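You operate a simulated robot arm through the tools that you are given. There is no shell and no other tool. Be economical: measure what you need, move in short steps, check, and stop when the job is done.

You run a simulated two-armed robot. Do the job below in one go: nothing can be reset, and whatever is moved stays where it is left.

## Task
Take the cap off the can marked "handle oil" on the top of the blue bench and lay it down there.

The check looks at the end state, three seconds after you hand in, the way a careful person would. Anything else that was tipped, shoved, dropped, spilled or broken makes it a failure. A push-on lid holds only when it is set on centred and level and pressed home; a screw cap is set on level and turned clockwise until tight.

## Robot
Two 7-joint arms with two-finger grippers on one trunk, on a base that drives. Base frame: it is fixed to the floor where the robot stands at the start and does not move with it; the origin is under the middle of the robot, x ahead of it, y to its left, z up; the surface under the hand at the start is at about z = 0.85. Readings come in m, rad, newtons and seconds.
The left shoulder is at the start at [0.078, 0.151, 0.988], the right one opposite. With the tool pointing down near the work surface each hand reaches from about 0.24 to 0.78 m from the robot's upright axis, wherever it stands, measured 20 degrees to its own side. Payload 2.54 kg a hand.
The tool frame of a hand sits at the grasp point between the pads (the TCP): z along the fingers, y along the line on which they close. The tips reach 0.03 m beyond it. The gripper opens to 0.116 m. The gripper's body begins 0.095 m behind the TCP.
Orientation is that of the tool frame in the base frame, as a unit quaternion [x, y, z, w]. With the fingers straight down and closing along the base's y, the tool's x points along the base's -x, its y along +y and its z along -z.

## Interface
- The arms move only by the tool servo_tool. It takes "left_rows", "right_rows" or both (then of equal length, played together; a hand with none holds still); each is a list of rows, each an object (a shift or turn left out is 0, a gripper value left out holds the last) with "travel": the shift along the base's x, y, z in units of 40 mm (1.0 is 40 mm), a list of three; "turn": the turn, a rotation vector about the base's x, y, z in units of 4 degrees (1.0 is 4 degrees), a list of three. In form: [{"travel": [dx, dy, dz], "turn": [wx, wy, wz]}, ...]. A call has 1 to 20 rows; each row shifts and turns the commanded pose from where the row before left it. "left_claw" and "right_claw" are, for a hand that has rows, the gripper command, from -1 (fully open) to 1 (shut), values between in proportion, set as the call begins (left out, the last holds). A call with a number of a shift or a turn outside -1 to 1 is refused whole. A row lasts 0.2 s, in which the tool goes at most 0.05 m and 0.15 rad; a call with a longer step from one row to the next is refused whole, and so is a gripper value outside its range. Where a pose cannot be reached the arm comes as near as it can. A force on the tool above 40 N (or 10 N above the force at the start of the call, whichever is more), or a blocked arm, ends the call early, and 0.2 s more pass. The fingers move at their own pace (about 0.072 m/s each) and stop on an object; they squeeze with about 25 N. The grip force told is the motor's: it shows also when the fingers shut on nothing. Time passes only in rows, and 0.2 s behind the last, so rows that do not move let the fingers close. The reply holds the time, the measured pose of the TCP, the force on the tool along the base axes, the opening and the grip force, in the units named above and with some noise, with the torque about the TCP (base axes, N m) and any sound that the robot's microphone picked up.
- Cameras (640 x 400 px; columns grow to the right, rows downward): "scene" is now at [0.1478, -0.0503, 1.1487]; the picture's right is [-0.52, -0.85, 0.00], its down [-0.12, 0.08, -0.99] and it looks along [0.85, -0.51, -0.15] (base axes); focal length 228 px, centre (320, 200). "left" rides on the left gripper at [0.069, 0.015, -0.122] in its tool frame; the picture's right is [-0.22, 0.98, 0.00], its down [-0.83, -0.18, -0.53] and it looks along [-0.52, -0.11, 0.85] (tool axes); focal length 251 px, centre (320, 200). "right" rides on the right gripper at [0.069, -0.015, -0.122] in its tool frame; the picture's right is [0.21, 0.98, 0.00], its down [-0.83, 0.18, -0.53] and it looks along [-0.52, 0.11, 0.85] (tool axes); focal length 251 px, centre (320, 200). There is no depth. A picture from a camera that has moved, and an enlarged one, comes with that camera's place and axes in the base frame and with its lens.
- get_image(camera): a new picture of that camera. No time passes.
- slide_trunk(by): slides the trunk up (or, below 0, down) by that many m; the arms and the scene camera ride with it, the base frame stays. It gives what a move gives, with no picture.
- roll_base(legs): drives the robot by 1 to 6 legs, each [ahead, left, turn to the left] in m, m and rad, along the robot's own axes; the way and the turn of a leg run together, so that a leg with both is an arc; at most 1.5 m and 3.142 rad a leg. The arms and the cameras ride along, it lands a little off, and it stops where it bumps. It gives what a move gives.
- aim_head(pan, tilt): turns the head with the scene camera to pan (to the left, within 1.396 rad either way) and tilt (down, from -0.506 to 1.204), counted from straight ahead of the robot. It gives what a move gives.
- inspect(camera, box): a new picture of the part [left, top, right, bottom] of that camera's present view, enlarged. No time passes.
- finish_job(): hands the job in; it is judged then, once.

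Work in short steps. Places have to be worked out from the pictures, the camera data and where the tool is seen: move nearer, look again, correct. Check each grasp and each placing, and mend what went wrong. You have 120 turns and 88 pictures in all, those below and enlarged ones among them. Open the grippers and draw the arms clear of the work before you hand the job in, unless the task says otherwise; then end with one line.

The tools are called after "Call:" by a JSON object that holds its "api" and its "payload". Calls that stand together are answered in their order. servo_tool: Moves the arms, as the interface text tells. Its arguments: {"type":"object","properties":{"left_rows":{"type":"array"},"left_claw":{"type":"number"},"right_rows":{"type":"array"},"right_claw":{"type":"number"}},"required":[]} The other tools are called the same way: slide_trunk (by) slides the trunk up or down; roll_base (legs) drives the base; aim_head (pan, tilt) turns the head that bears the scene camera; get_image (camera) takes a picture; inspect (camera, box) takes an enlarged picture of a part of a camera's view; finish_job () hands the job in.

At the start:

```text
time: 0.0
left_eef_pos: [0.4828, -0.012, 1.1291]
left_orientation: [-0.001, 1.0, -0.001, 0.001]
left_wrist_force: [-0.4, -0.5, 0.2]
left_moment: [0.02, 0.01, 0.0]
left_grip_width: 0.1162
left_finger_force: 0.1
right_eef_pos: [0.3525, -0.3271, 1.155]
right_orientation: [-0.001, 1.0, 0.0, 0.0]
right_wrist_force: [-0.7, 0.0, -0.4]
right_moment: [0.0, 0.01, -0.01]
right_grip_width: 0.1158
right_finger_force: 0.1
trunk travel left (down, up): [-0.225, 0.064]
robot x, y, heading: [-0.0012, 0.0006, -0.002]
head pan, tilt: [-0.546, 0.147]
```

scene: 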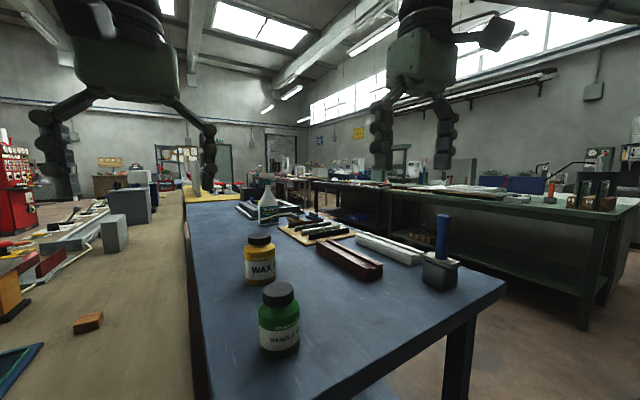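
right: 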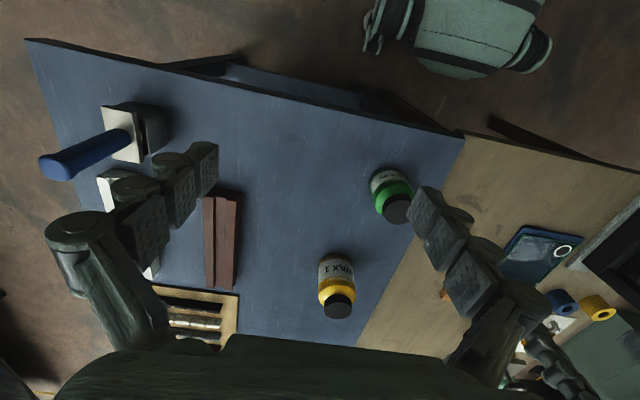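
left: 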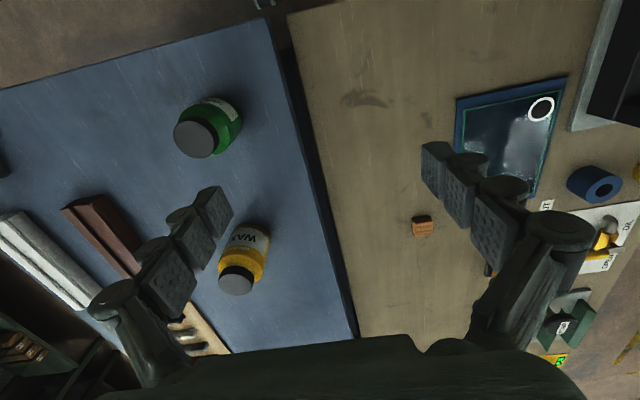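

The green "handle oil" can looks to be near (0.478, -0.17), with its cap top at about z = 0.945. I'll look closer at the cap type and the surroundings.

Call:
{"api": "inspect", "payload": {"camera": "scene", "box": [220, 220, 340, 370]}}

Call:
{"api": "inspect", "payload": {"camera": "left", "box": [140, 70, 300, 190]}}

Call:
{"api": "aim_head", "payload": {"pan": -0.3, "tilt": 0.7}}

Call:
{"api": "get_image", "payload": {"camera": "scene"}}

```text
2.67 times, centred on (280, 295) of scene
camera zoom: at [0.1478, -0.0503, 1.1487], right [-0.52, -0.85, 0.0], down [-0.12, 0.08, -0.99], along [0.85, -0.51, -0.15], focal length 607 px, centre (427, -53)
```

zoom: 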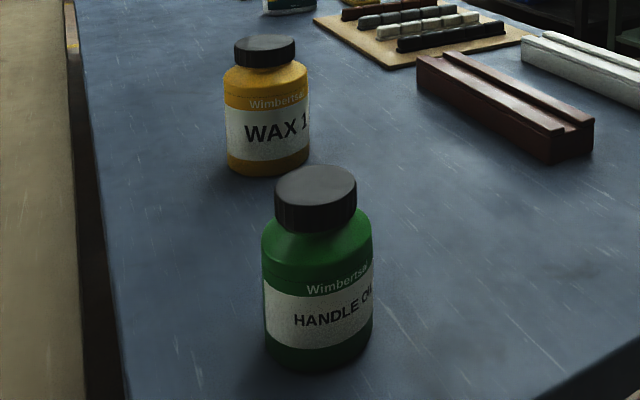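

```text
3.33 times, centred on (220, 130) of left
camera zoom: at [0.4123, 0.0036, 1.2506], right [0.21, 0.98, 0.0], down [0.83, -0.18, 0.53], along [0.52, -0.11, -0.85], focal length 838 px, centre (653, 433)
```

zoom: 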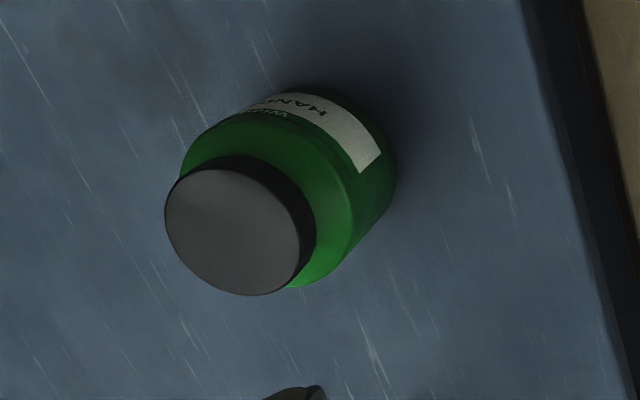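

```text
time: 1.0
left_eef_pos: [0.4807, -0.0115, 1.1291]
left_orientation: [-0.001, 1.0, 0.0, 0.001]
left_wrist_force: [0.6, 0.1, 0.3]
left_moment: [0.0, -0.01, 0.0]
left_grip_width: 0.1161
left_finger_force: 0.1
right_eef_pos: [0.3529, -0.3288, 1.1555]
right_orientation: [0.0, 1.0, -0.001, 0.0]
right_wrist_force: [-0.2, -1.0, 0.4]
right_moment: [0.01, 0.03, 0.02]
right_grip_width: 0.1158
right_finger_force: 0.1
trunk travel left (down, up): [-0.225, 0.064]
robot x, y, heading: [-0.0016, -0.0004, 0.0]
head pan, tilt: [-0.3, 0.7]
```

```text
82 pictures are left
camera scene: at [0.1498, -0.0274, 1.0983], right [-0.3, -0.96, 0.0], down [-0.61, 0.19, -0.77], along [0.73, -0.23, -0.64], focal length 228 px, centre (320, 200)
```

scene: 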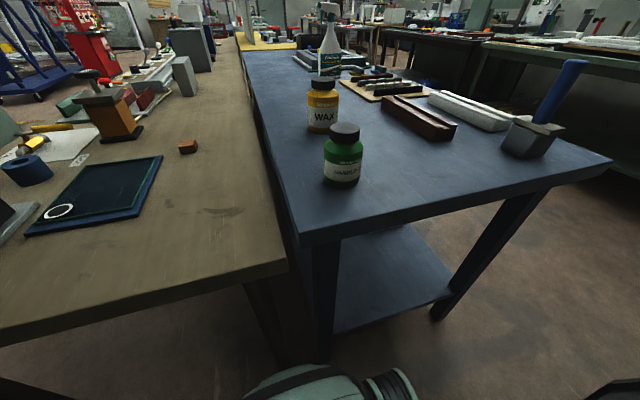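

The cap is about 50 mm across and 17 mm tall, and it sits on a body about 68 mm across. The left hand will hold the body from the side while the right hand turns the cap. First I'll yaw the left hand by -60° where it is.

Call:
{"api": "servo_tool", "payload": {"left_rows": [{"turn": [0, 0, -1]}, {"turn": [0, 0, -1]}, {"turn": [0, 0, -1]}, {"turn": [0, 0, -1]}, {"turn": [0, 0, -1]}, {"turn": [0, 0, -1]}, {"turn": [0, 0, -1]}, {"turn": [0, 0, -1]}, {"turn": [0, 0, -1]}, {"turn": [0, 0, -1]}, {"turn": [0, 0, -1]}, {"turn": [0, 0, -1]}, {"turn": [0, 0, -1]}, {"turn": [0, 0, -1]}, {"turn": [0, 0, -1]}], "left_claw": -1}}

```text
time: 4.2
left_eef_pos: [0.4795, -0.0124, 1.1287]
left_orientation: [0.498, 0.867, -0.001, 0.002]
left_wrist_force: [-0.8, 0.5, -0.3]
left_moment: [-0.02, 0.01, -0.02]
left_grip_width: 0.1159
left_finger_force: 0.2
right_eef_pos: [0.3526, -0.3289, 1.154]
right_orientation: [0.0, 1.0, -0.001, 0.0]
right_wrist_force: [0.4, -0.1, -0.8]
right_moment: [-0.03, 0.03, -0.04]
right_grip_width: 0.1157
right_finger_force: 0.1
trunk travel left (down, up): [-0.225, 0.064]
robot x, y, heading: [-0.0013, -0.0014, -0.004]
head pan, tilt: [-0.3, 0.7]
```

The yaw worked. Next I'll pitch 55° so the fingers point at the can, moving towards the pre-grasp and staying high.

Call:
{"api": "servo_tool", "payload": {"left_rows": [{"travel": [-0.09, -0.118, -0.195], "turn": [-0.851, -0.491, 0]}, {"travel": [-0.09, -0.118, -0.195], "turn": [-0.851, -0.491, 0]}, {"travel": [-0.09, -0.118, -0.195], "turn": [-0.851, -0.491, 0]}, {"travel": [-0.09, -0.118, -0.195], "turn": [-0.851, -0.491, 0]}, {"travel": [-0.09, -0.118, -0.195], "turn": [-0.851, -0.491, 0]}, {"travel": [-0.09, -0.118, -0.195], "turn": [-0.851, -0.491, 0]}, {"travel": [-0.09, -0.118, -0.195], "turn": [-0.851, -0.491, 0]}, {"travel": [-0.09, -0.118, -0.195], "turn": [-0.851, -0.491, 0]}, {"travel": [-0.09, -0.118, -0.195], "turn": [-0.851, -0.491, 0]}, {"travel": [-0.09, -0.118, -0.195], "turn": [-0.851, -0.491, 0]}, {"travel": [-0.09, -0.118, -0.195], "turn": [-0.851, -0.491, 0]}, {"travel": [-0.09, -0.118, -0.195], "turn": [-0.851, -0.491, 0]}, {"travel": [-0.09, -0.118, -0.195], "turn": [-0.851, -0.491, 0]}, {"travel": [-0.09, -0.118, -0.195], "turn": [-0.851, -0.491, 0]}]}}

Call:
{"api": "get_image", "payload": {"camera": "scene"}}

Call:
{"api": "get_image", "payload": {"camera": "left"}}

Call:
{"api": "get_image", "payload": {"camera": "right"}}

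```text
time: 7.2
left_eef_pos: [0.4325, -0.079, 1.0193]
left_orientation: [0.444, 0.768, -0.233, 0.399]
left_wrist_force: [0.5, 0.5, 0.0]
left_moment: [0.01, 0.01, 0.01]
left_grip_width: 0.116
left_finger_force: 0.2
right_eef_pos: [0.3521, -0.3291, 1.1552]
right_orientation: [0.0, 1.0, -0.001, 0.0]
right_wrist_force: [-0.1, 0.6, -0.9]
right_moment: [0.02, 0.0, 0.01]
right_grip_width: 0.1161
right_finger_force: 0.0
trunk travel left (down, up): [-0.225, 0.064]
robot x, y, heading: [-0.0009, 0.0026, 0.003]
head pan, tilt: [-0.3, 0.7]
```

```text
81 pictures are left
camera scene: at [0.1498, -0.0272, 1.0983], right [-0.3, -0.96, 0.0], down [-0.62, 0.19, -0.76], along [0.73, -0.23, -0.64], focal length 228 px, centre (320, 200)
```

scene: 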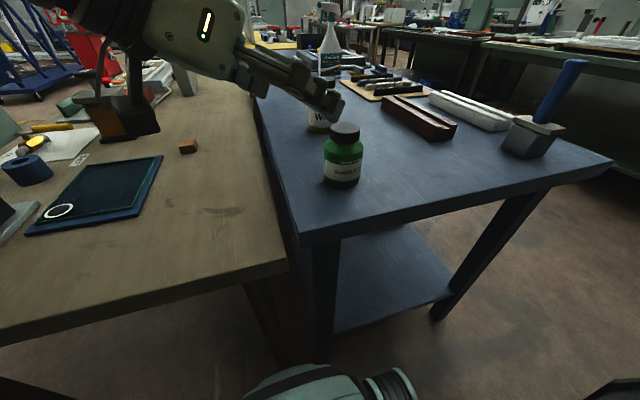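

```text
80 pictures are left
camera left: at [0.3753, 0.0507, 1.0317], right [0.91, 0.38, 0.17], down [-0.14, -0.12, 0.98], along [0.4, -0.92, -0.06], focal length 251 px, centre (320, 200)
```

left: 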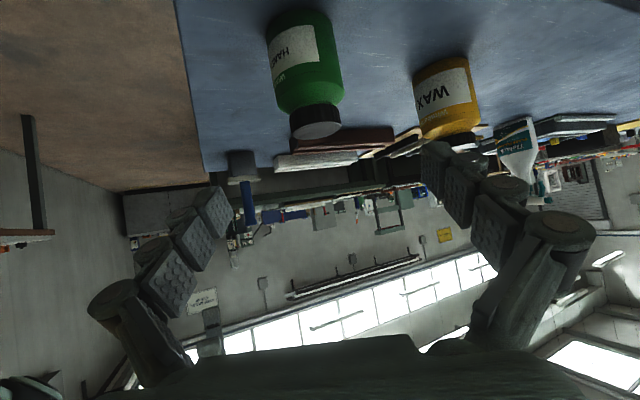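

```text
79 pictures are left
camera right: at [0.2826, -0.3435, 1.2771], right [-0.21, 0.98, 0.0], down [0.83, 0.18, 0.53], along [0.52, 0.11, -0.85], focal length 251 px, centre (320, 200)
```

right: 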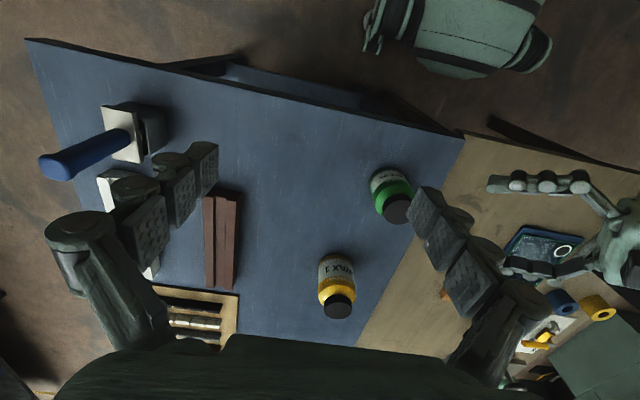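

The left camera puts the can axis at about (0.481, -0.170), which agrees with my earlier estimate. I'll go to the pre-grasp and most of the way in along the finger direction, then look.

Call:
{"api": "servo_tool", "payload": {"left_rows": [{"travel": [-0.1, 0.1, -0.55]}, {"travel": [-0.1, 0.1, -0.55]}, {"travel": [0.205, -0.355, -0.287]}, {"travel": [0.205, -0.355, -0.287]}, {"travel": [0.205, -0.355, -0.287]}, {}]}}

Call:
{"api": "get_image", "payload": {"camera": "left"}}

Call:
{"api": "get_image", "payload": {"camera": "right"}}

Call:
{"api": "inspect", "payload": {"camera": "scene", "box": [220, 60, 460, 210]}}

```text
time: 8.6
left_eef_pos: [0.4462, -0.1116, 0.9397]
left_orientation: [0.442, 0.769, -0.231, 0.4]
left_wrist_force: [-0.5, -0.1, -0.1]
left_moment: [0.01, -0.02, 0.02]
left_grip_width: 0.1161
left_finger_force: 0.0
right_eef_pos: [0.3528, -0.3283, 1.1553]
right_orientation: [0.0, 1.0, 0.0, -0.001]
right_wrist_force: [-0.3, -0.1, 0.1]
right_moment: [0.0, 0.0, -0.03]
right_grip_width: 0.1161
right_finger_force: 0.1
trunk travel left (down, up): [-0.225, 0.064]
robot x, y, heading: [-0.0014, -0.0019, 0.003]
head pan, tilt: [-0.3, 0.7]
```

```text
78 pictures are left
camera left: at [0.3897, 0.0154, 0.9528], right [0.91, 0.38, 0.17], down [-0.14, -0.12, 0.98], along [0.4, -0.92, -0.06], focal length 251 px, centre (320, 200)
```

left: 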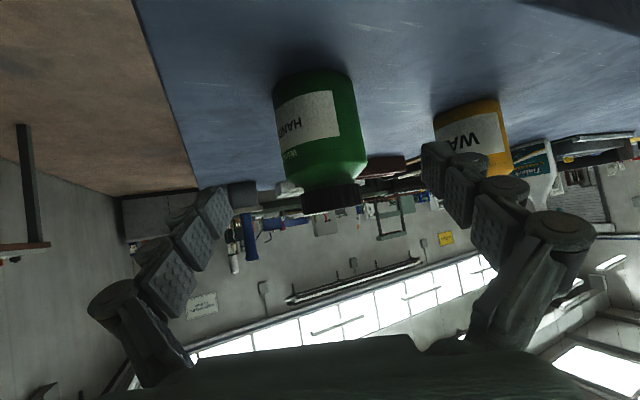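

```text
77 pictures are left
camera right: at [0.2826, -0.3436, 1.2771], right [-0.21, 0.98, 0.0], down [0.83, 0.18, 0.53], along [0.52, 0.11, -0.85], focal length 251 px, centre (320, 200)
```

right: 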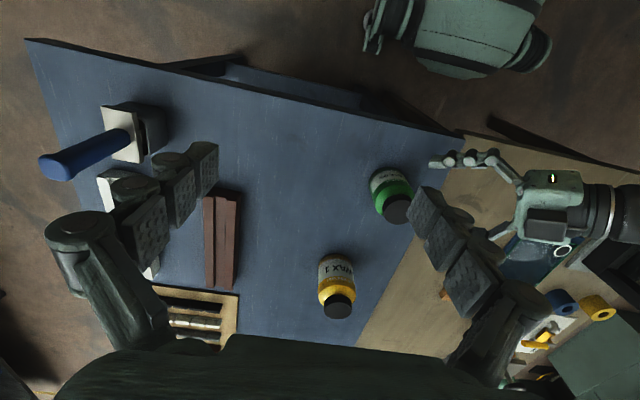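

```text
2.67 times, centred on (340, 135) of scene
camera zoom: at [0.1497, -0.0273, 1.0983], right [-0.3, -0.96, 0.0], down [-0.62, 0.19, -0.76], along [0.73, -0.23, -0.64], focal length 607 px, centre (267, 373)
```

zoom: 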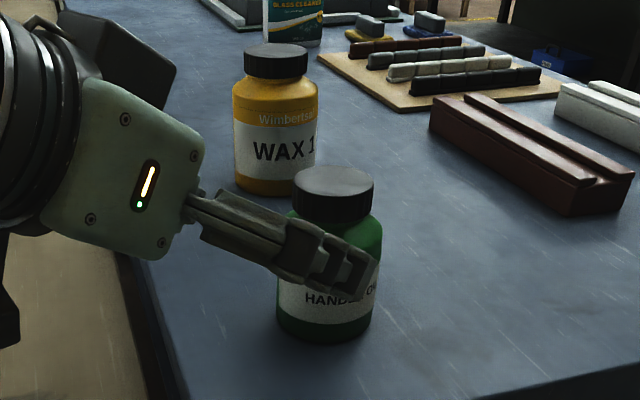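

The can sits centred between the open fingers. I'll go the last 80 mm in.

Call:
{"api": "servo_tool", "payload": {"left_rows": [{"travel": [0.21, -0.363, -0.294]}, {"travel": [0.21, -0.363, -0.294]}, {"travel": [0.21, -0.363, -0.294]}, {"travel": [0.21, -0.363, -0.294]}, {}]}}

Call:
{"api": "get_image", "payload": {"camera": "left"}}

Call:
{"api": "inspect", "payload": {"camera": "scene", "box": [220, 60, 460, 210]}}

```text
time: 9.8
left_eef_pos: [0.4816, -0.1693, 0.8931]
left_orientation: [0.444, 0.768, -0.232, 0.399]
left_wrist_force: [0.4, -0.1, -0.6]
left_moment: [0.02, 0.0, 0.03]
left_grip_width: 0.116
left_finger_force: 0.0
right_eef_pos: [0.352, -0.328, 1.1545]
right_orientation: [0.0, 1.0, -0.001, 0.001]
right_wrist_force: [-0.7, -0.3, -0.9]
right_moment: [0.02, -0.01, 0.02]
right_grip_width: 0.1163
right_finger_force: 0.1
trunk travel left (down, up): [-0.225, 0.064]
robot x, y, heading: [0.0026, -0.0006, 0.001]
head pan, tilt: [-0.3, 0.7]
```

```text
75 pictures are left
camera left: at [0.4248, -0.0407, 0.9053], right [0.91, 0.38, 0.17], down [-0.14, -0.12, 0.98], along [0.4, -0.92, -0.06], focal length 251 px, centre (320, 200)
```

left: 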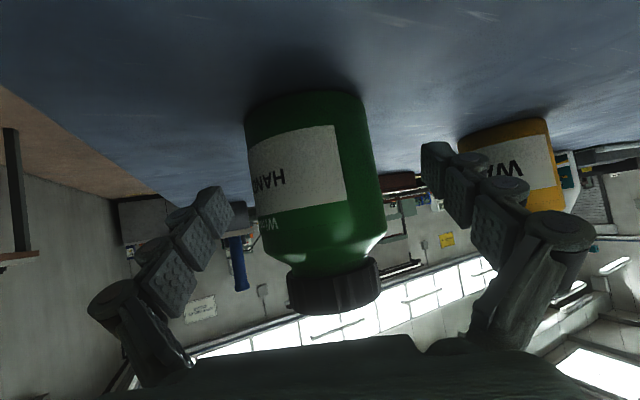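

```text
2.67 times, centred on (340, 135) of scene
camera zoom: at [0.1497, -0.0273, 1.0983], right [-0.3, -0.96, 0.0], down [-0.62, 0.19, -0.76], along [0.73, -0.23, -0.64], focal length 607 px, centre (267, 373)
```

zoom: 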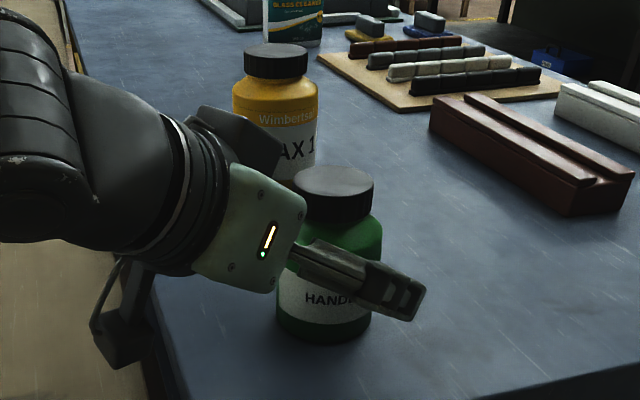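

The hand is around the body and about 3 mm off centre. I'll correct that and close.

Call:
{"api": "servo_tool", "payload": {"left_rows": [{"travel": [-0.07, -0.035, 0]}, {}]}}

Call:
{"api": "servo_tool", "payload": {"left_rows": [{}, {}, {}, {}, {}], "left_claw": 1}}

Call:
{"api": "get_image", "payload": {"camera": "left"}}

Call:
{"api": "inspect", "payload": {"camera": "scene", "box": [220, 60, 460, 210]}}

Call:
{"api": "inspect", "payload": {"camera": "right", "box": [320, 130, 480, 250]}}

```text
time: 10.4
left_eef_pos: [0.4779, -0.1709, 0.893]
left_orientation: [0.443, 0.769, -0.231, 0.399]
left_wrist_force: [-0.5, 0.0, 0.3]
left_moment: [0.0, -0.05, -0.02]
left_grip_width: 0.1162
left_finger_force: 0.1
right_eef_pos: [0.3535, -0.328, 1.1538]
right_orientation: [0.0, 1.0, 0.001, 0.001]
right_wrist_force: [-0.3, 0.3, 0.5]
right_moment: [0.0, -0.01, 0.02]
right_grip_width: 0.116
right_finger_force: 0.0
trunk travel left (down, up): [-0.225, 0.064]
robot x, y, heading: [0.0011, -0.0011, 0.003]
head pan, tilt: [-0.3, 0.7]
```

```text
time: 11.6
left_eef_pos: [0.4784, -0.1717, 0.8931]
left_orientation: [0.442, 0.769, -0.231, 0.399]
left_wrist_force: [1.3, -0.4, 1.9]
left_moment: [0.04, 0.0, -0.03]
left_grip_width: 0.0657
left_finger_force: 25.0
right_eef_pos: [0.353, -0.3286, 1.1543]
right_orientation: [0.0, 1.0, -0.001, 0.0]
right_wrist_force: [-0.3, 0.6, 0.7]
right_moment: [0.0, 0.01, 0.04]
right_grip_width: 0.1158
right_finger_force: 0.1
trunk travel left (down, up): [-0.225, 0.064]
robot x, y, heading: [0.0053, -0.002, 0.002]
head pan, tilt: [-0.3, 0.7]
```

```text
73 pictures are left
camera left: at [0.4219, -0.0422, 0.906], right [0.91, 0.38, 0.17], down [-0.14, -0.12, 0.98], along [0.4, -0.92, -0.06], focal length 251 px, centre (320, 200)
```

left: 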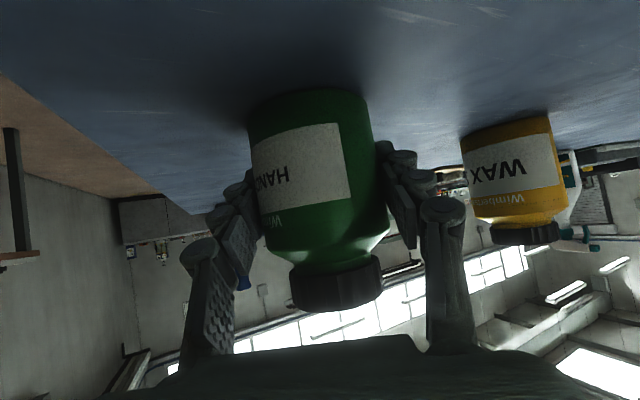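

```text
2.67 times, centred on (340, 135) of scene
camera zoom: at [0.1497, -0.0272, 1.0983], right [-0.3, -0.96, 0.0], down [-0.62, 0.19, -0.77], along [0.73, -0.23, -0.64], focal length 607 px, centre (267, 373)
```

zoom: 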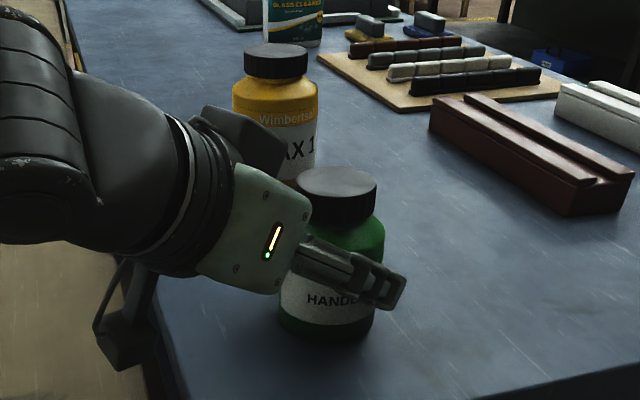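

```text
3.33 times, centred on (400, 190) of right
camera zoom: at [0.2826, -0.3435, 1.2771], right [-0.21, 0.98, 0.0], down [0.83, 0.18, 0.53], along [0.52, 0.11, -0.85], focal length 838 px, centre (53, 233)
```

zoom: 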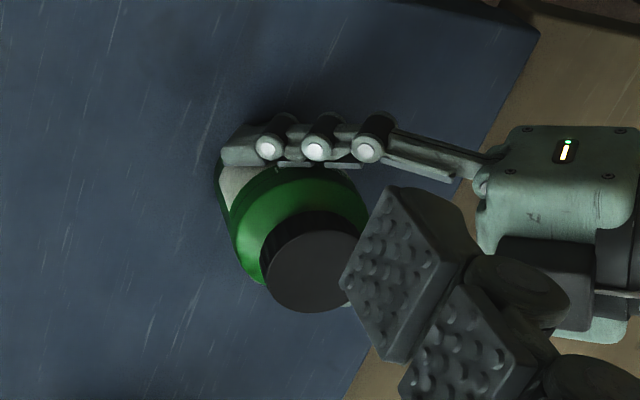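

The body is held: the width is 66 mm, the grip 25 N, and the can is still upright. The cap is ribbed, so it is a screw cap, centred near (0.480, -0.175). I'll bring the right hand above it with a -60° yaw and the fingers partly open.

Call:
{"api": "servo_tool", "payload": {"right_rows": [{"travel": [0.212, 0.255, -0.1], "turn": [0, 0, -1]}, {"travel": [0.212, 0.255, -0.1], "turn": [0, 0, -1]}, {"travel": [0.212, 0.255, -0.1], "turn": [0, 0, -1]}, {"travel": [0.212, 0.255, -0.1], "turn": [0, 0, -1]}, {"travel": [0.212, 0.255, -0.1], "turn": [0, 0, -1]}, {"travel": [0.212, 0.255, -0.1], "turn": [0, 0, -1]}, {"travel": [0.212, 0.255, -0.1], "turn": [0, 0, -1]}, {"travel": [0.212, 0.255, -0.1], "turn": [0, 0, -1]}, {"travel": [0.212, 0.255, -0.1], "turn": [0, 0, -1]}, {"travel": [0.212, 0.255, -0.1], "turn": [0, 0, -1]}, {"travel": [0.212, 0.255, -0.1], "turn": [0, 0, -1]}, {"travel": [0.212, 0.255, -0.1], "turn": [0, 0, -1]}, {"travel": [0.212, 0.255, -0.1], "turn": [0, 0, -1]}, {"travel": [0.212, 0.255, -0.1], "turn": [0, 0, -1]}, {"travel": [0.212, 0.255, -0.1], "turn": [0, 0, -1]}, {}], "right_claw": -0.38}}

Call:
{"api": "get_image", "payload": {"camera": "right"}}

Call:
{"api": "get_image", "payload": {"camera": "scene"}}

```text
time: 15.0
left_eef_pos: [0.4783, -0.1706, 0.8938]
left_orientation: [0.444, 0.769, -0.232, 0.398]
left_wrist_force: [0.3, -0.7, 3.3]
left_moment: [-0.04, 0.06, 0.01]
left_grip_width: 0.0655
left_finger_force: 25.1
right_eef_pos: [0.4803, -0.1751, 1.0951]
right_orientation: [0.501, 0.866, -0.001, 0.0]
right_wrist_force: [-0.4, 0.4, -0.7]
right_moment: [-0.01, -0.02, 0.03]
right_grip_width: 0.0802
right_finger_force: 0.1
trunk travel left (down, up): [-0.225, 0.064]
robot x, y, heading: [0.0035, 0.0, -0.001]
head pan, tilt: [-0.3, 0.7]
```

```text
70 pictures are left
camera right: at [0.4317, -0.1224, 1.2173], right [0.74, 0.67, 0.0], down [0.57, -0.63, 0.53], along [0.36, -0.39, -0.85], focal length 251 px, centre (320, 200)
```

right: 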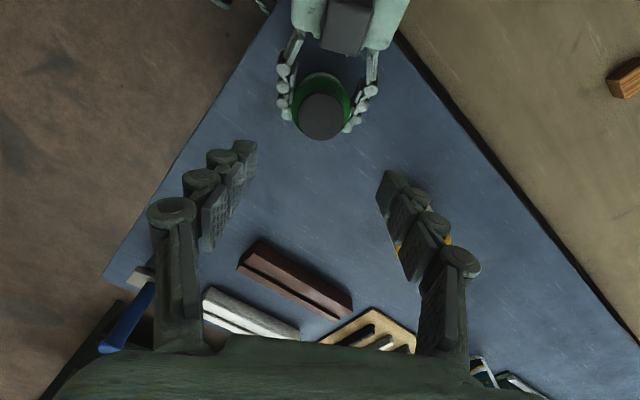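

```text
69 pictures are left
camera scene: at [0.1495, -0.0272, 1.0983], right [-0.3, -0.96, 0.0], down [-0.62, 0.19, -0.77], along [0.73, -0.23, -0.64], focal length 228 px, centre (320, 200)
```

scene: 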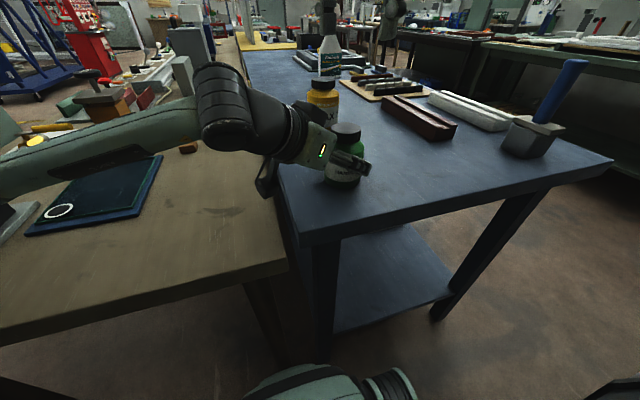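

The cap lies close to under the tool. I'll come down to a tip height just above the cap and check again.

Call:
{"api": "servo_tool", "payload": {"right_rows": [{"travel": [-0.02, 0.06, -0.6]}, {"travel": [-0.02, 0.05, -0.6]}, {"travel": [0, 0, -0.6]}, {"travel": [0, 0, -0.25]}, {}]}}

Call:
{"api": "get_image", "payload": {"camera": "right"}}

Call:
{"api": "inspect", "payload": {"camera": "scene", "box": [260, 60, 420, 200]}}

Call:
{"api": "get_image", "payload": {"camera": "left"}}

```text
time: 16.2
left_eef_pos: [0.4784, -0.1711, 0.8933]
left_orientation: [0.443, 0.769, -0.231, 0.399]
left_wrist_force: [0.6, -0.1, 2.6]
left_moment: [-0.06, 0.06, -0.03]
left_grip_width: 0.0659
left_finger_force: 25.6
right_eef_pos: [0.478, -0.1709, 1.0122]
right_orientation: [0.5, 0.866, 0.0, 0.0]
right_wrist_force: [-0.9, 0.5, 0.7]
right_moment: [0.0, 0.02, 0.03]
right_grip_width: 0.0798
right_finger_force: 0.0
trunk travel left (down, up): [-0.225, 0.064]
robot x, y, heading: [0.003, -0.0003, -0.001]
head pan, tilt: [-0.3, 0.7]
```

```text
68 pictures are left
camera right: at [0.4298, -0.119, 1.1344], right [0.74, 0.67, 0.0], down [0.57, -0.62, 0.53], along [0.36, -0.39, -0.85], focal length 251 px, centre (320, 200)
```

right: 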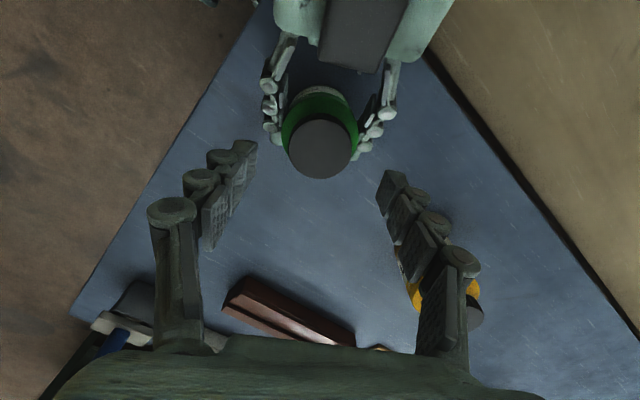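

```text
2.86 times, centred on (340, 130) of scene
camera zoom: at [0.1495, -0.0273, 1.0983], right [-0.3, -0.96, 0.0], down [-0.62, 0.19, -0.77], along [0.73, -0.23, -0.64], focal length 650 px, centre (263, 400)
```

zoom: 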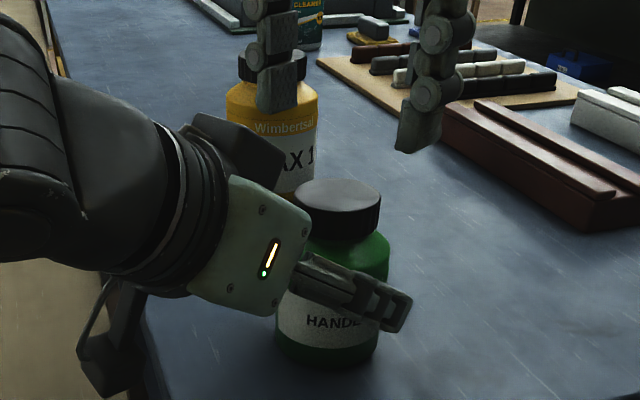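

```text
66 pictures are left
camera left: at [0.4217, -0.0422, 0.906], right [0.91, 0.38, 0.17], down [-0.14, -0.12, 0.98], along [0.4, -0.92, -0.06], focal length 251 px, centre (320, 200)
```

left: 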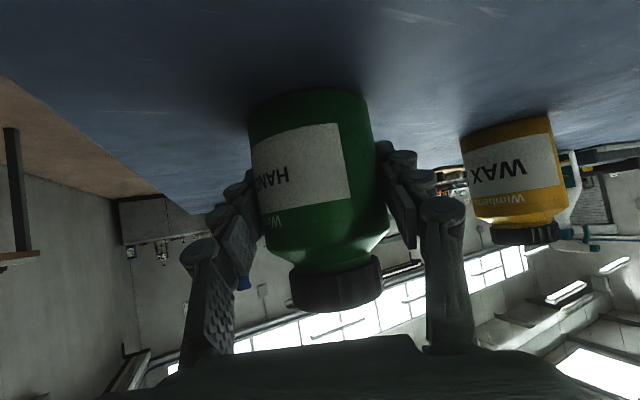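

The cap centre is at about (0.478, -0.170) by this view, which is right under the tool. I'll lower until the tips overlap the cap, watching the force.

Call:
{"api": "servo_tool", "payload": {"right_rows": [{"travel": [0, 0, -0.4]}, {"travel": [0, 0, -0.4]}, {"travel": [0, 0, -0.3]}, {}]}}

Call:
{"api": "get_image", "payload": {"camera": "right"}}

Call:
{"api": "inspect", "payload": {"camera": "scene", "box": [260, 60, 420, 200]}}

Call:
{"api": "get_image", "payload": {"camera": "left"}}

```text
time: 17.2
left_eef_pos: [0.4779, -0.1708, 0.8937]
left_orientation: [0.443, 0.769, -0.231, 0.399]
left_wrist_force: [-0.1, -0.1, 3.6]
left_moment: [-0.05, 0.04, -0.03]
left_grip_width: 0.0658
left_finger_force: 24.6
right_eef_pos: [0.4786, -0.1719, 0.9681]
right_orientation: [0.5, 0.866, -0.001, 0.0]
right_wrist_force: [0.4, -0.2, -0.3]
right_moment: [-0.01, 0.02, 0.01]
right_grip_width: 0.08
right_finger_force: 0.0
trunk travel left (down, up): [-0.225, 0.064]
robot x, y, heading: [0.0017, 0.0002, 0.0]
head pan, tilt: [-0.3, 0.7]
```

```text
65 pictures are left
camera right: at [0.4301, -0.1201, 1.0896], right [0.74, 0.67, 0.0], down [0.57, -0.62, 0.53], along [0.36, -0.39, -0.85], focal length 251 px, centre (320, 200)
```

right: 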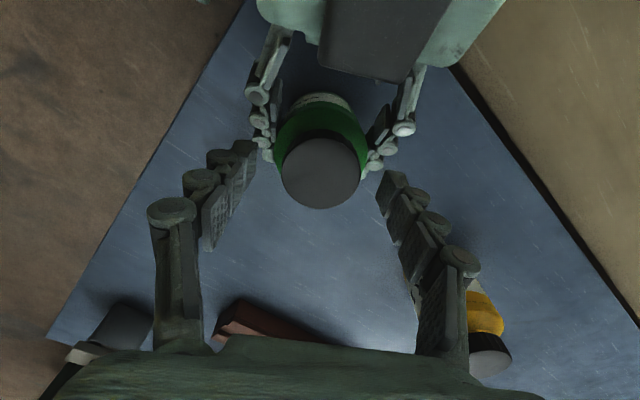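

```text
2.86 times, centred on (340, 130) of scene
camera zoom: at [0.1496, -0.0273, 1.0983], right [-0.3, -0.96, 0.0], down [-0.62, 0.19, -0.77], along [0.73, -0.23, -0.64], focal length 650 px, centre (263, 400)
```

zoom: 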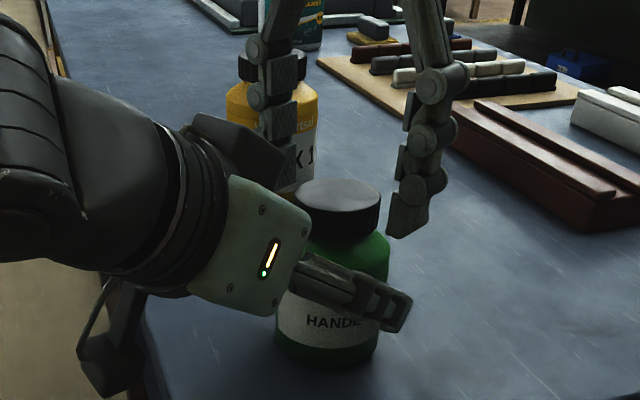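

```text
63 pictures are left
camera left: at [0.4217, -0.0422, 0.906], right [0.91, 0.38, 0.17], down [-0.14, -0.12, 0.98], along [0.4, -0.92, -0.06], focal length 251 px, centre (320, 200)
```

left: 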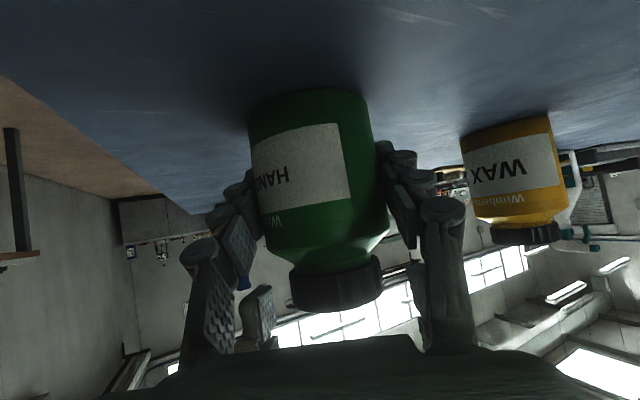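

The tool is centred on the cap within about 1-2 mm. I'll go 3 mm lower and close on the cap.

Call:
{"api": "servo_tool", "payload": {"right_rows": [{"travel": [0, 0.01, -0.09]}, {}]}}

Call:
{"api": "servo_tool", "payload": {"right_rows": [{}, {}, {}, {}], "right_claw": 1}}

Call:
{"api": "get_image", "payload": {"camera": "right"}}

Call:
{"api": "inspect", "payload": {"camera": "scene", "box": [260, 60, 420, 200]}}

```text
time: 17.8
left_eef_pos: [0.4789, -0.1714, 0.8934]
left_orientation: [0.444, 0.768, -0.232, 0.399]
left_wrist_force: [-0.6, -0.1, 2.7]
left_moment: [-0.03, 0.06, 0.01]
left_grip_width: 0.0655
left_finger_force: 24.8
right_eef_pos: [0.4793, -0.1703, 0.9652]
right_orientation: [0.5, 0.866, 0.0, -0.001]
right_wrist_force: [-0.1, -0.7, -0.5]
right_moment: [-0.02, -0.02, 0.02]
right_grip_width: 0.08
right_finger_force: 0.2
trunk travel left (down, up): [-0.225, 0.064]
robot x, y, heading: [-0.003, 0.0045, 0.002]
head pan, tilt: [-0.3, 0.7]
```

```text
time: 18.8
left_eef_pos: [0.4792, -0.1714, 0.8921]
left_orientation: [0.444, 0.768, -0.232, 0.399]
left_wrist_force: [0.5, 0.5, 2.3]
left_moment: [-0.11, 0.09, -0.01]
left_grip_width: 0.0655
left_finger_force: 25.3
right_eef_pos: [0.4789, -0.1717, 0.9643]
right_orientation: [0.5, 0.866, -0.001, 0.0]
right_wrist_force: [-1.0, -0.8, 0.4]
right_moment: [-0.01, 0.01, 0.0]
right_grip_width: 0.0458
right_finger_force: 24.5
trunk travel left (down, up): [-0.225, 0.064]
robot x, y, heading: [-0.0017, 0.0005, 0.004]
head pan, tilt: [-0.3, 0.7]
```

```text
62 pictures are left
camera right: at [0.4303, -0.1194, 1.0869], right [0.74, 0.67, 0.0], down [0.57, -0.62, 0.53], along [0.36, -0.39, -0.85], focal length 251 px, centre (320, 200)
```

right: 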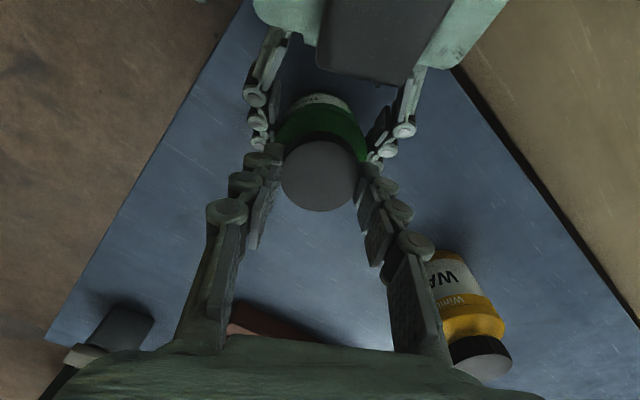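

```text
2.86 times, centred on (340, 130) of scene
camera zoom: at [0.1495, -0.0273, 1.0983], right [-0.3, -0.96, 0.0], down [-0.62, 0.19, -0.77], along [0.73, -0.23, -0.64], focal length 650 px, centre (263, 400)
```

zoom: 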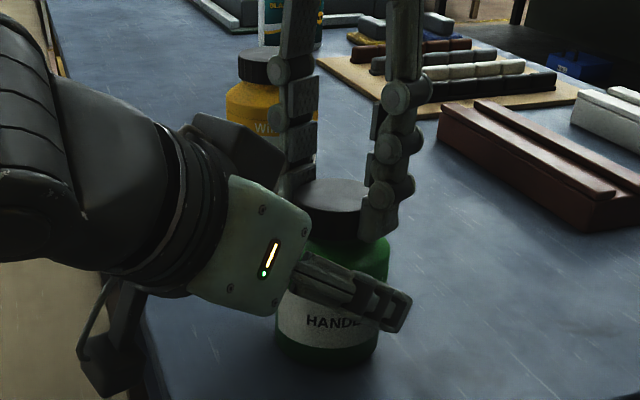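

The cap is gripped at 46 mm. I'll turn it counter-clockwise by 20° first and read the torque.

Call:
{"api": "servo_tool", "payload": {"right_rows": [{"turn": [0, 0, 1]}, {"turn": [0, 0, 1]}, {"turn": [0, 0, 1]}, {"turn": [0, 0, 1]}, {"turn": [0, 0, 1]}]}}

Call:
{"api": "inspect", "payload": {"camera": "scene", "box": [260, 60, 420, 200]}}

```text
time: 20.0
left_eef_pos: [0.4788, -0.1703, 0.8938]
left_orientation: [0.444, 0.768, -0.232, 0.399]
left_wrist_force: [-3.9, 8.9, 4.0]
left_moment: [-0.35, -0.07, 0.04]
left_grip_width: 0.0659
left_finger_force: 25.1
right_eef_pos: [0.4769, -0.1717, 0.9654]
right_orientation: [0.341, 0.94, 0.0, 0.001]
right_wrist_force: [4.8, -9.2, -3.6]
right_moment: [-0.26, -0.14, -0.01]
right_grip_width: 0.0463
right_finger_force: 24.9
trunk travel left (down, up): [-0.225, 0.064]
robot x, y, heading: [-0.0031, -0.0019, -0.0]
head pan, tilt: [-0.3, 0.7]
```

```text
2.86 times, centred on (340, 130) of scene
camera zoom: at [0.1496, -0.0273, 1.0983], right [-0.3, -0.96, 0.0], down [-0.62, 0.19, -0.77], along [0.73, -0.23, -0.64], focal length 650 px, centre (263, 400)
```

zoom: 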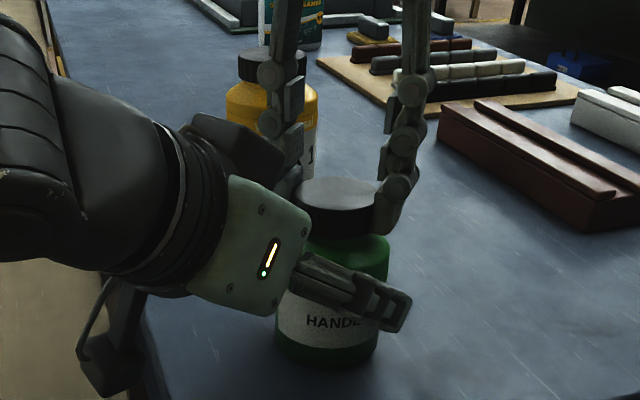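

The torque is low and the body did not turn. There is a side force of about 10 N, so I'll shift the hand slightly to relieve it and keep turning in steps.

Call:
{"api": "servo_tool", "payload": {"right_rows": [{"travel": [0.02, -0.04, 0], "turn": [0, 0, 1]}, {"travel": [0.01, -0.02, 0], "turn": [0, 0, 1]}, {"turn": [0, 0, 1]}, {"turn": [0, 0, 1]}, {"turn": [0, 0, 1]}, {"turn": [0, 0, 1]}, {"turn": [0, 0, 1]}, {"turn": [0, 0, 1]}, {"turn": [0, 0, 1]}, {"turn": [0, 0, 1]}]}}

Call:
{"api": "inspect", "payload": {"camera": "scene", "box": [260, 60, 420, 200]}}

Call:
{"api": "get_image", "payload": {"camera": "right"}}

```text
time: 22.2
left_eef_pos: [0.4796, -0.1713, 0.8924]
left_orientation: [0.443, 0.768, -0.231, 0.4]
left_wrist_force: [11.4, -15.0, 0.6]
left_moment: [0.27, 0.09, 0.04]
left_grip_width: 0.0656
left_finger_force: 24.9
right_eef_pos: [0.4812, -0.1713, 0.9652]
right_orientation: [0.0, 1.0, 0.0, -0.001]
right_wrist_force: [-9.1, 13.9, 1.6]
right_moment: [0.61, 0.35, -0.02]
right_grip_width: 0.0462
right_finger_force: 25.3
trunk travel left (down, up): [-0.225, 0.064]
robot x, y, heading: [-0.0029, -0.0005, 0.001]
head pan, tilt: [-0.3, 0.7]
```

```text
2.86 times, centred on (340, 130) of scene
camera zoom: at [0.1497, -0.0272, 1.0983], right [-0.3, -0.96, 0.0], down [-0.62, 0.19, -0.77], along [0.73, -0.23, -0.64], focal length 650 px, centre (263, 400)
```

zoom: 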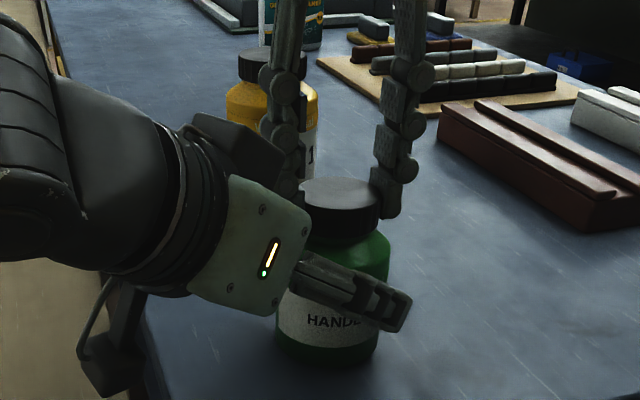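

```text
58 pictures are left
camera right: at [0.4098, -0.1879, 1.0877], right [-0.22, 0.98, 0.0], down [0.83, 0.18, 0.53], along [0.52, 0.12, -0.85], focal length 251 px, centre (320, 200)
```

right: 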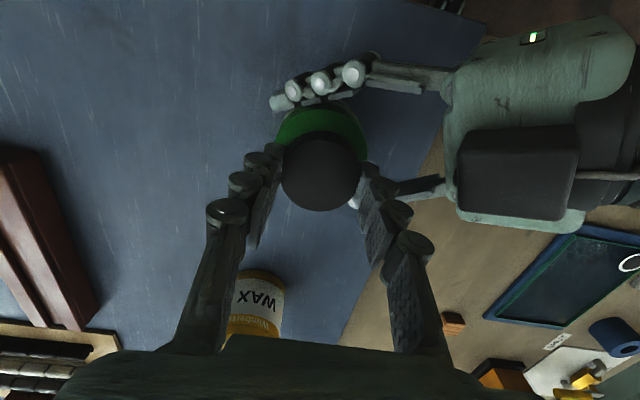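

The side force has swung the other way, so I'll shift half of that back and turn another 60°.

Call:
{"api": "servo_tool", "payload": {"right_rows": [{"travel": [-0.02, 0.04, 0], "turn": [0, 0, 1]}, {"turn": [0, 0, 1]}, {"turn": [0, 0, 1]}, {"turn": [0, 0, 1]}, {"turn": [0, 0, 1]}, {"turn": [0, 0, 1]}, {"turn": [0, 0, 1]}, {"turn": [0, 0, 1]}, {"turn": [0, 0, 1]}, {"turn": [0, 0, 1]}, {"turn": [0, 0, 1]}, {"turn": [0, 0, 1]}, {"turn": [0, 0, 1]}, {"turn": [0, 0, 1]}, {"turn": [0, 0, 1]}]}}

Call:
{"api": "inspect", "payload": {"camera": "scene", "box": [260, 60, 420, 200]}}

Call:
{"api": "get_image", "payload": {"camera": "left"}}

```text
time: 25.4
left_eef_pos: [0.4729, -0.173, 0.8929]
left_orientation: [0.446, 0.766, -0.234, 0.398]
left_wrist_force: [-26.4, 4.5, 1.8]
left_moment: [0.24, -0.79, 0.39]
left_grip_width: 0.0649
left_finger_force: 25.2
right_eef_pos: [0.4619, -0.1569, 0.9684]
right_orientation: [-0.496, 0.868, -0.003, 0.005]
right_wrist_force: [27.1, -8.9, 11.3]
right_moment: [-0.72, -0.96, 0.02]
right_grip_width: 0.0461
right_finger_force: 25.1
right hand out of reach, approached as far as the arm can: row 15
trunk travel left (down, up): [-0.225, 0.064]
robot x, y, heading: [-0.0022, 0.0004, 0.002]
head pan, tilt: [-0.3, 0.7]
```

```text
2.86 times, centred on (340, 130) of scene
camera zoom: at [0.1491, -0.0275, 1.0985], right [-0.3, -0.96, 0.0], down [-0.61, 0.19, -0.77], along [0.73, -0.23, -0.64], focal length 650 px, centre (263, 400)
```

zoom: 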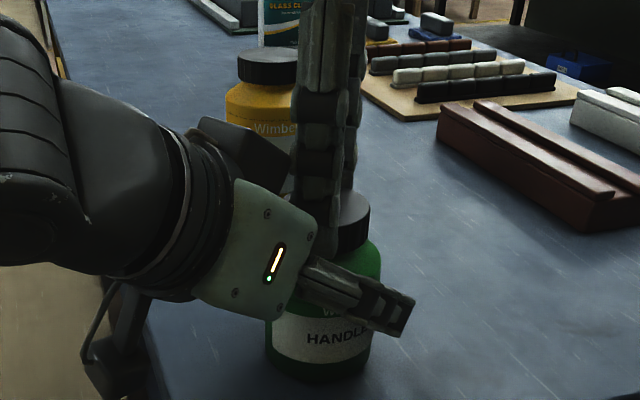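

```text
56 pictures are left
camera left: at [0.418, -0.044, 0.9058], right [0.91, 0.37, 0.17], down [-0.14, -0.12, 0.98], along [0.39, -0.92, -0.06], focal length 251 px, centre (320, 200)
```

left: 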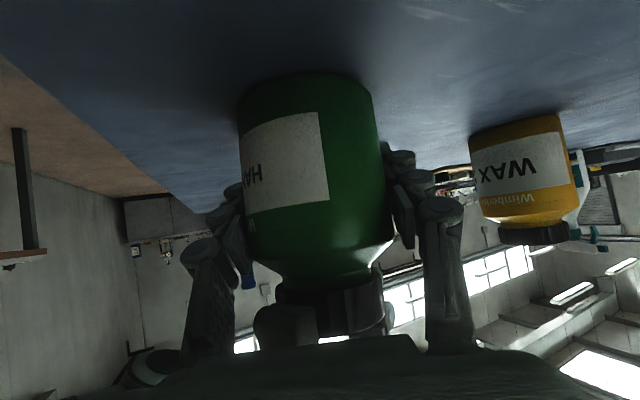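

At the last row the right arm hit its reach limit near +57° and the hand got pulled off centre. I'll turn back slightly to a reachable pose, which relieves the load, and then check.

Call:
{"api": "servo_tool", "payload": {"right_rows": [{"turn": [0, 0, -1]}, {"turn": [0, 0, -0.5]}, {}]}}

Call:
{"api": "inspect", "payload": {"camera": "scene", "box": [260, 60, 420, 200]}}

```text
time: 26.2
left_eef_pos: [0.4738, -0.1731, 0.892]
left_orientation: [0.446, 0.767, -0.233, 0.398]
left_wrist_force: [-31.1, -13.5, -4.3]
left_moment: [0.56, -0.86, 0.68]
left_grip_width: 0.0642
left_finger_force: 24.9
right_eef_pos: [0.4612, -0.1566, 0.9684]
right_orientation: [-0.453, 0.891, -0.001, 0.006]
right_wrist_force: [31.2, 7.8, 18.4]
right_moment: [0.02, -1.23, 0.06]
right_grip_width: 0.0463
right_finger_force: 24.7
trunk travel left (down, up): [-0.225, 0.064]
robot x, y, heading: [-0.0016, 0.0046, -0.008]
head pan, tilt: [-0.3, 0.7]
```

```text
2.86 times, centred on (340, 130) of scene
camera zoom: at [0.1489, -0.0275, 1.0985], right [-0.3, -0.96, 0.0], down [-0.61, 0.19, -0.77], along [0.73, -0.23, -0.64], focal length 650 px, centre (263, 400)
```

zoom: 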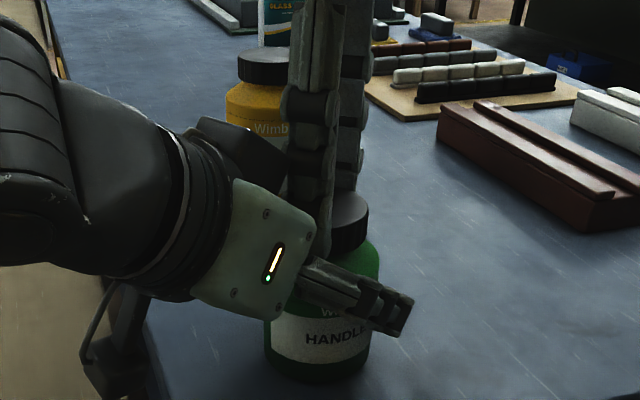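

The hand's command was re-anchored off centre, with about 31 N pushing in +x. I'll move it back gently along the force until the load is gone.

Call:
{"api": "servo_tool", "payload": {"right_rows": [{"travel": [0.06, 0.0, 0.02]}, {"travel": [0.06, 0.0, 0.02]}, {"travel": [0.06, 0, 0]}, {}]}}

```text
time: 27.2
left_eef_pos: [0.4798, -0.1714, 0.8926]
left_orientation: [0.444, 0.768, -0.232, 0.4]
left_wrist_force: [-11.5, -17.6, -4.9]
left_moment: [0.85, -0.33, 0.39]
left_grip_width: 0.0643
left_finger_force: 24.8
right_eef_pos: [0.4671, -0.1556, 0.9689]
right_orientation: [-0.455, 0.89, 0.002, -0.001]
right_wrist_force: [10.9, 17.5, 3.9]
right_moment: [0.48, -0.53, 0.0]
right_grip_width: 0.0458
right_finger_force: 25.0
trunk travel left (down, up): [-0.225, 0.064]
robot x, y, heading: [-0.0035, -0.0016, -0.002]
head pan, tilt: [-0.3, 0.7]
```

Call:
{"api": "servo_tool", "payload": {"right_rows": [{"travel": [0.03, 0.05, 0.01]}, {}]}}

Call:
{"api": "get_image", "payload": {"camera": "right"}}

Call:
{"api": "get_image", "payload": {"camera": "left"}}

Call:
{"api": "inspect", "payload": {"camera": "scene", "box": [260, 60, 420, 200]}}

```text
time: 27.8
left_eef_pos: [0.4807, -0.1691, 0.8929]
left_orientation: [0.442, 0.769, -0.231, 0.4]
left_wrist_force: [-4.0, -7.5, -3.3]
left_moment: [0.33, -0.02, 0.16]
left_grip_width: 0.0643
left_finger_force: 24.8
right_eef_pos: [0.466, -0.1543, 0.9682]
right_orientation: [-0.453, 0.891, 0.0, -0.001]
right_wrist_force: [4.0, 8.9, 0.1]
right_moment: [0.24, -0.27, 0.04]
right_grip_width: 0.046
right_finger_force: 24.8
trunk travel left (down, up): [-0.225, 0.064]
robot x, y, heading: [0.0027, 0.0009, -0.002]
head pan, tilt: [-0.3, 0.7]
```

```text
54 pictures are left
camera right: at [0.4392, -0.2198, 1.0907], right [-0.92, 0.4, 0.0], down [0.34, 0.78, 0.53], along [0.21, 0.49, -0.85], focal length 251 px, centre (320, 200)
```

right: 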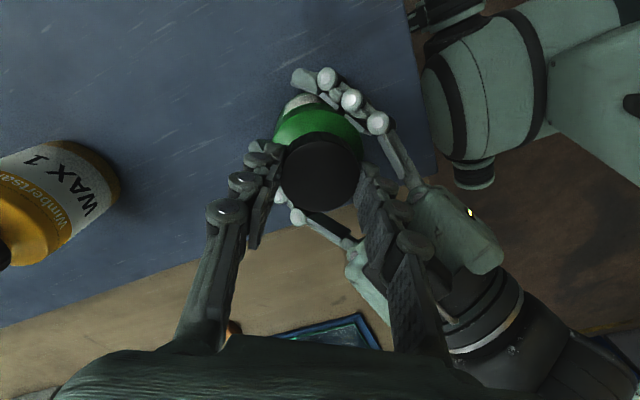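

```text
53 pictures are left
camera left: at [0.4228, -0.0418, 0.906], right [0.91, 0.38, 0.17], down [-0.14, -0.12, 0.98], along [0.4, -0.92, -0.06], focal length 251 px, centre (320, 200)
```

left: 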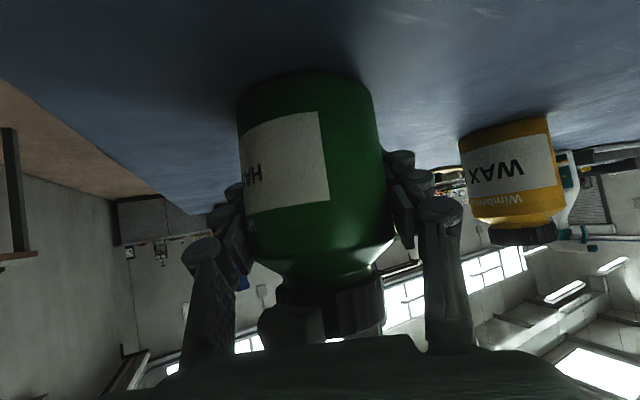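

```text
2.86 times, centred on (340, 130) of scene
camera zoom: at [0.1499, -0.0274, 1.0982], right [-0.3, -0.96, 0.0], down [-0.62, 0.19, -0.76], along [0.73, -0.23, -0.64], focal length 650 px, centre (263, 400)
```

zoom: 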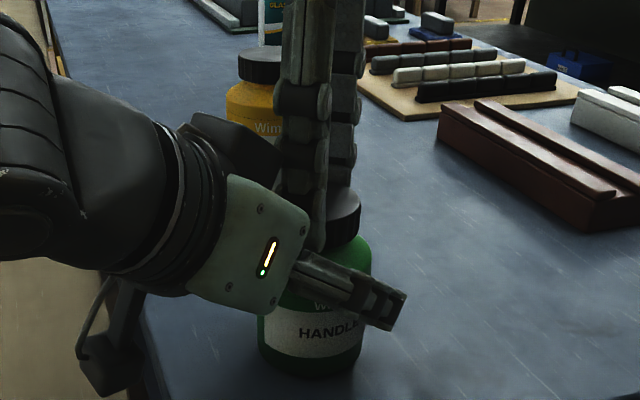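

The can has slid about 2 cm towards the left palm but is upright and no longer under load. I'll release the cap with the right hand and rise. Then I'll re-seat the left grip so the palm clears the cap.

Call:
{"api": "servo_tool", "payload": {"right_rows": [{}, {}, {"travel": [0, 0, 0.3]}, {"travel": [0, 0, 0.5]}, {"travel": [0, 0, 0.7]}, {}], "right_claw": -0.2}}

Call:
{"api": "get_image", "payload": {"camera": "right"}}

Call:
{"api": "inspect", "payload": {"camera": "scene", "box": [260, 60, 420, 200]}}

```text
time: 29.2
left_eef_pos: [0.4787, -0.1701, 0.8921]
left_orientation: [0.443, 0.769, -0.232, 0.398]
left_wrist_force: [-0.4, 0.9, 1.9]
left_moment: [0.13, 0.12, 0.04]
left_grip_width: 0.0637
left_finger_force: 25.4
right_eef_pos: [0.4686, -0.1543, 1.0285]
right_orientation: [-0.454, 0.891, 0.0, 0.001]
right_wrist_force: [0.1, -0.3, -0.6]
right_moment: [0.01, 0.01, 0.01]
right_grip_width: 0.0697
right_finger_force: 0.0
trunk travel left (down, up): [-0.225, 0.064]
robot x, y, heading: [-0.0003, -0.0009, -0.003]
head pan, tilt: [-0.3, 0.7]
```

```text
51 pictures are left
camera right: at [0.4394, -0.2186, 1.1508], right [-0.92, 0.4, 0.0], down [0.34, 0.77, 0.53], along [0.21, 0.49, -0.84], focal length 251 px, centre (320, 200)
```

right: 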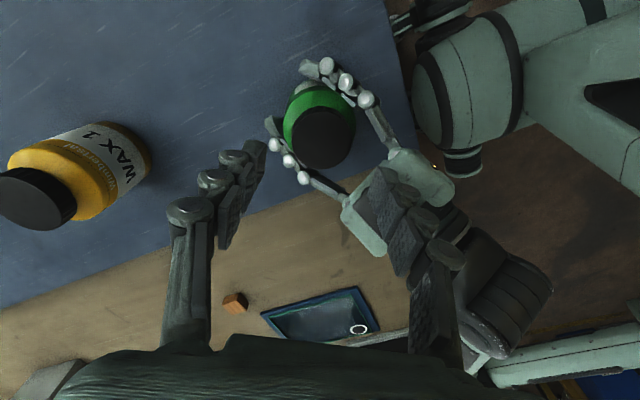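

```text
2.86 times, centred on (340, 130) of scene
camera zoom: at [0.1496, -0.0273, 1.0983], right [-0.3, -0.96, 0.0], down [-0.62, 0.19, -0.77], along [0.73, -0.23, -0.64], focal length 650 px, centre (263, 400)
```

zoom: 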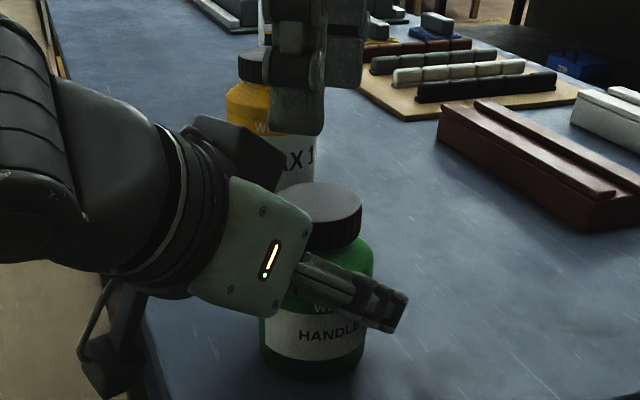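

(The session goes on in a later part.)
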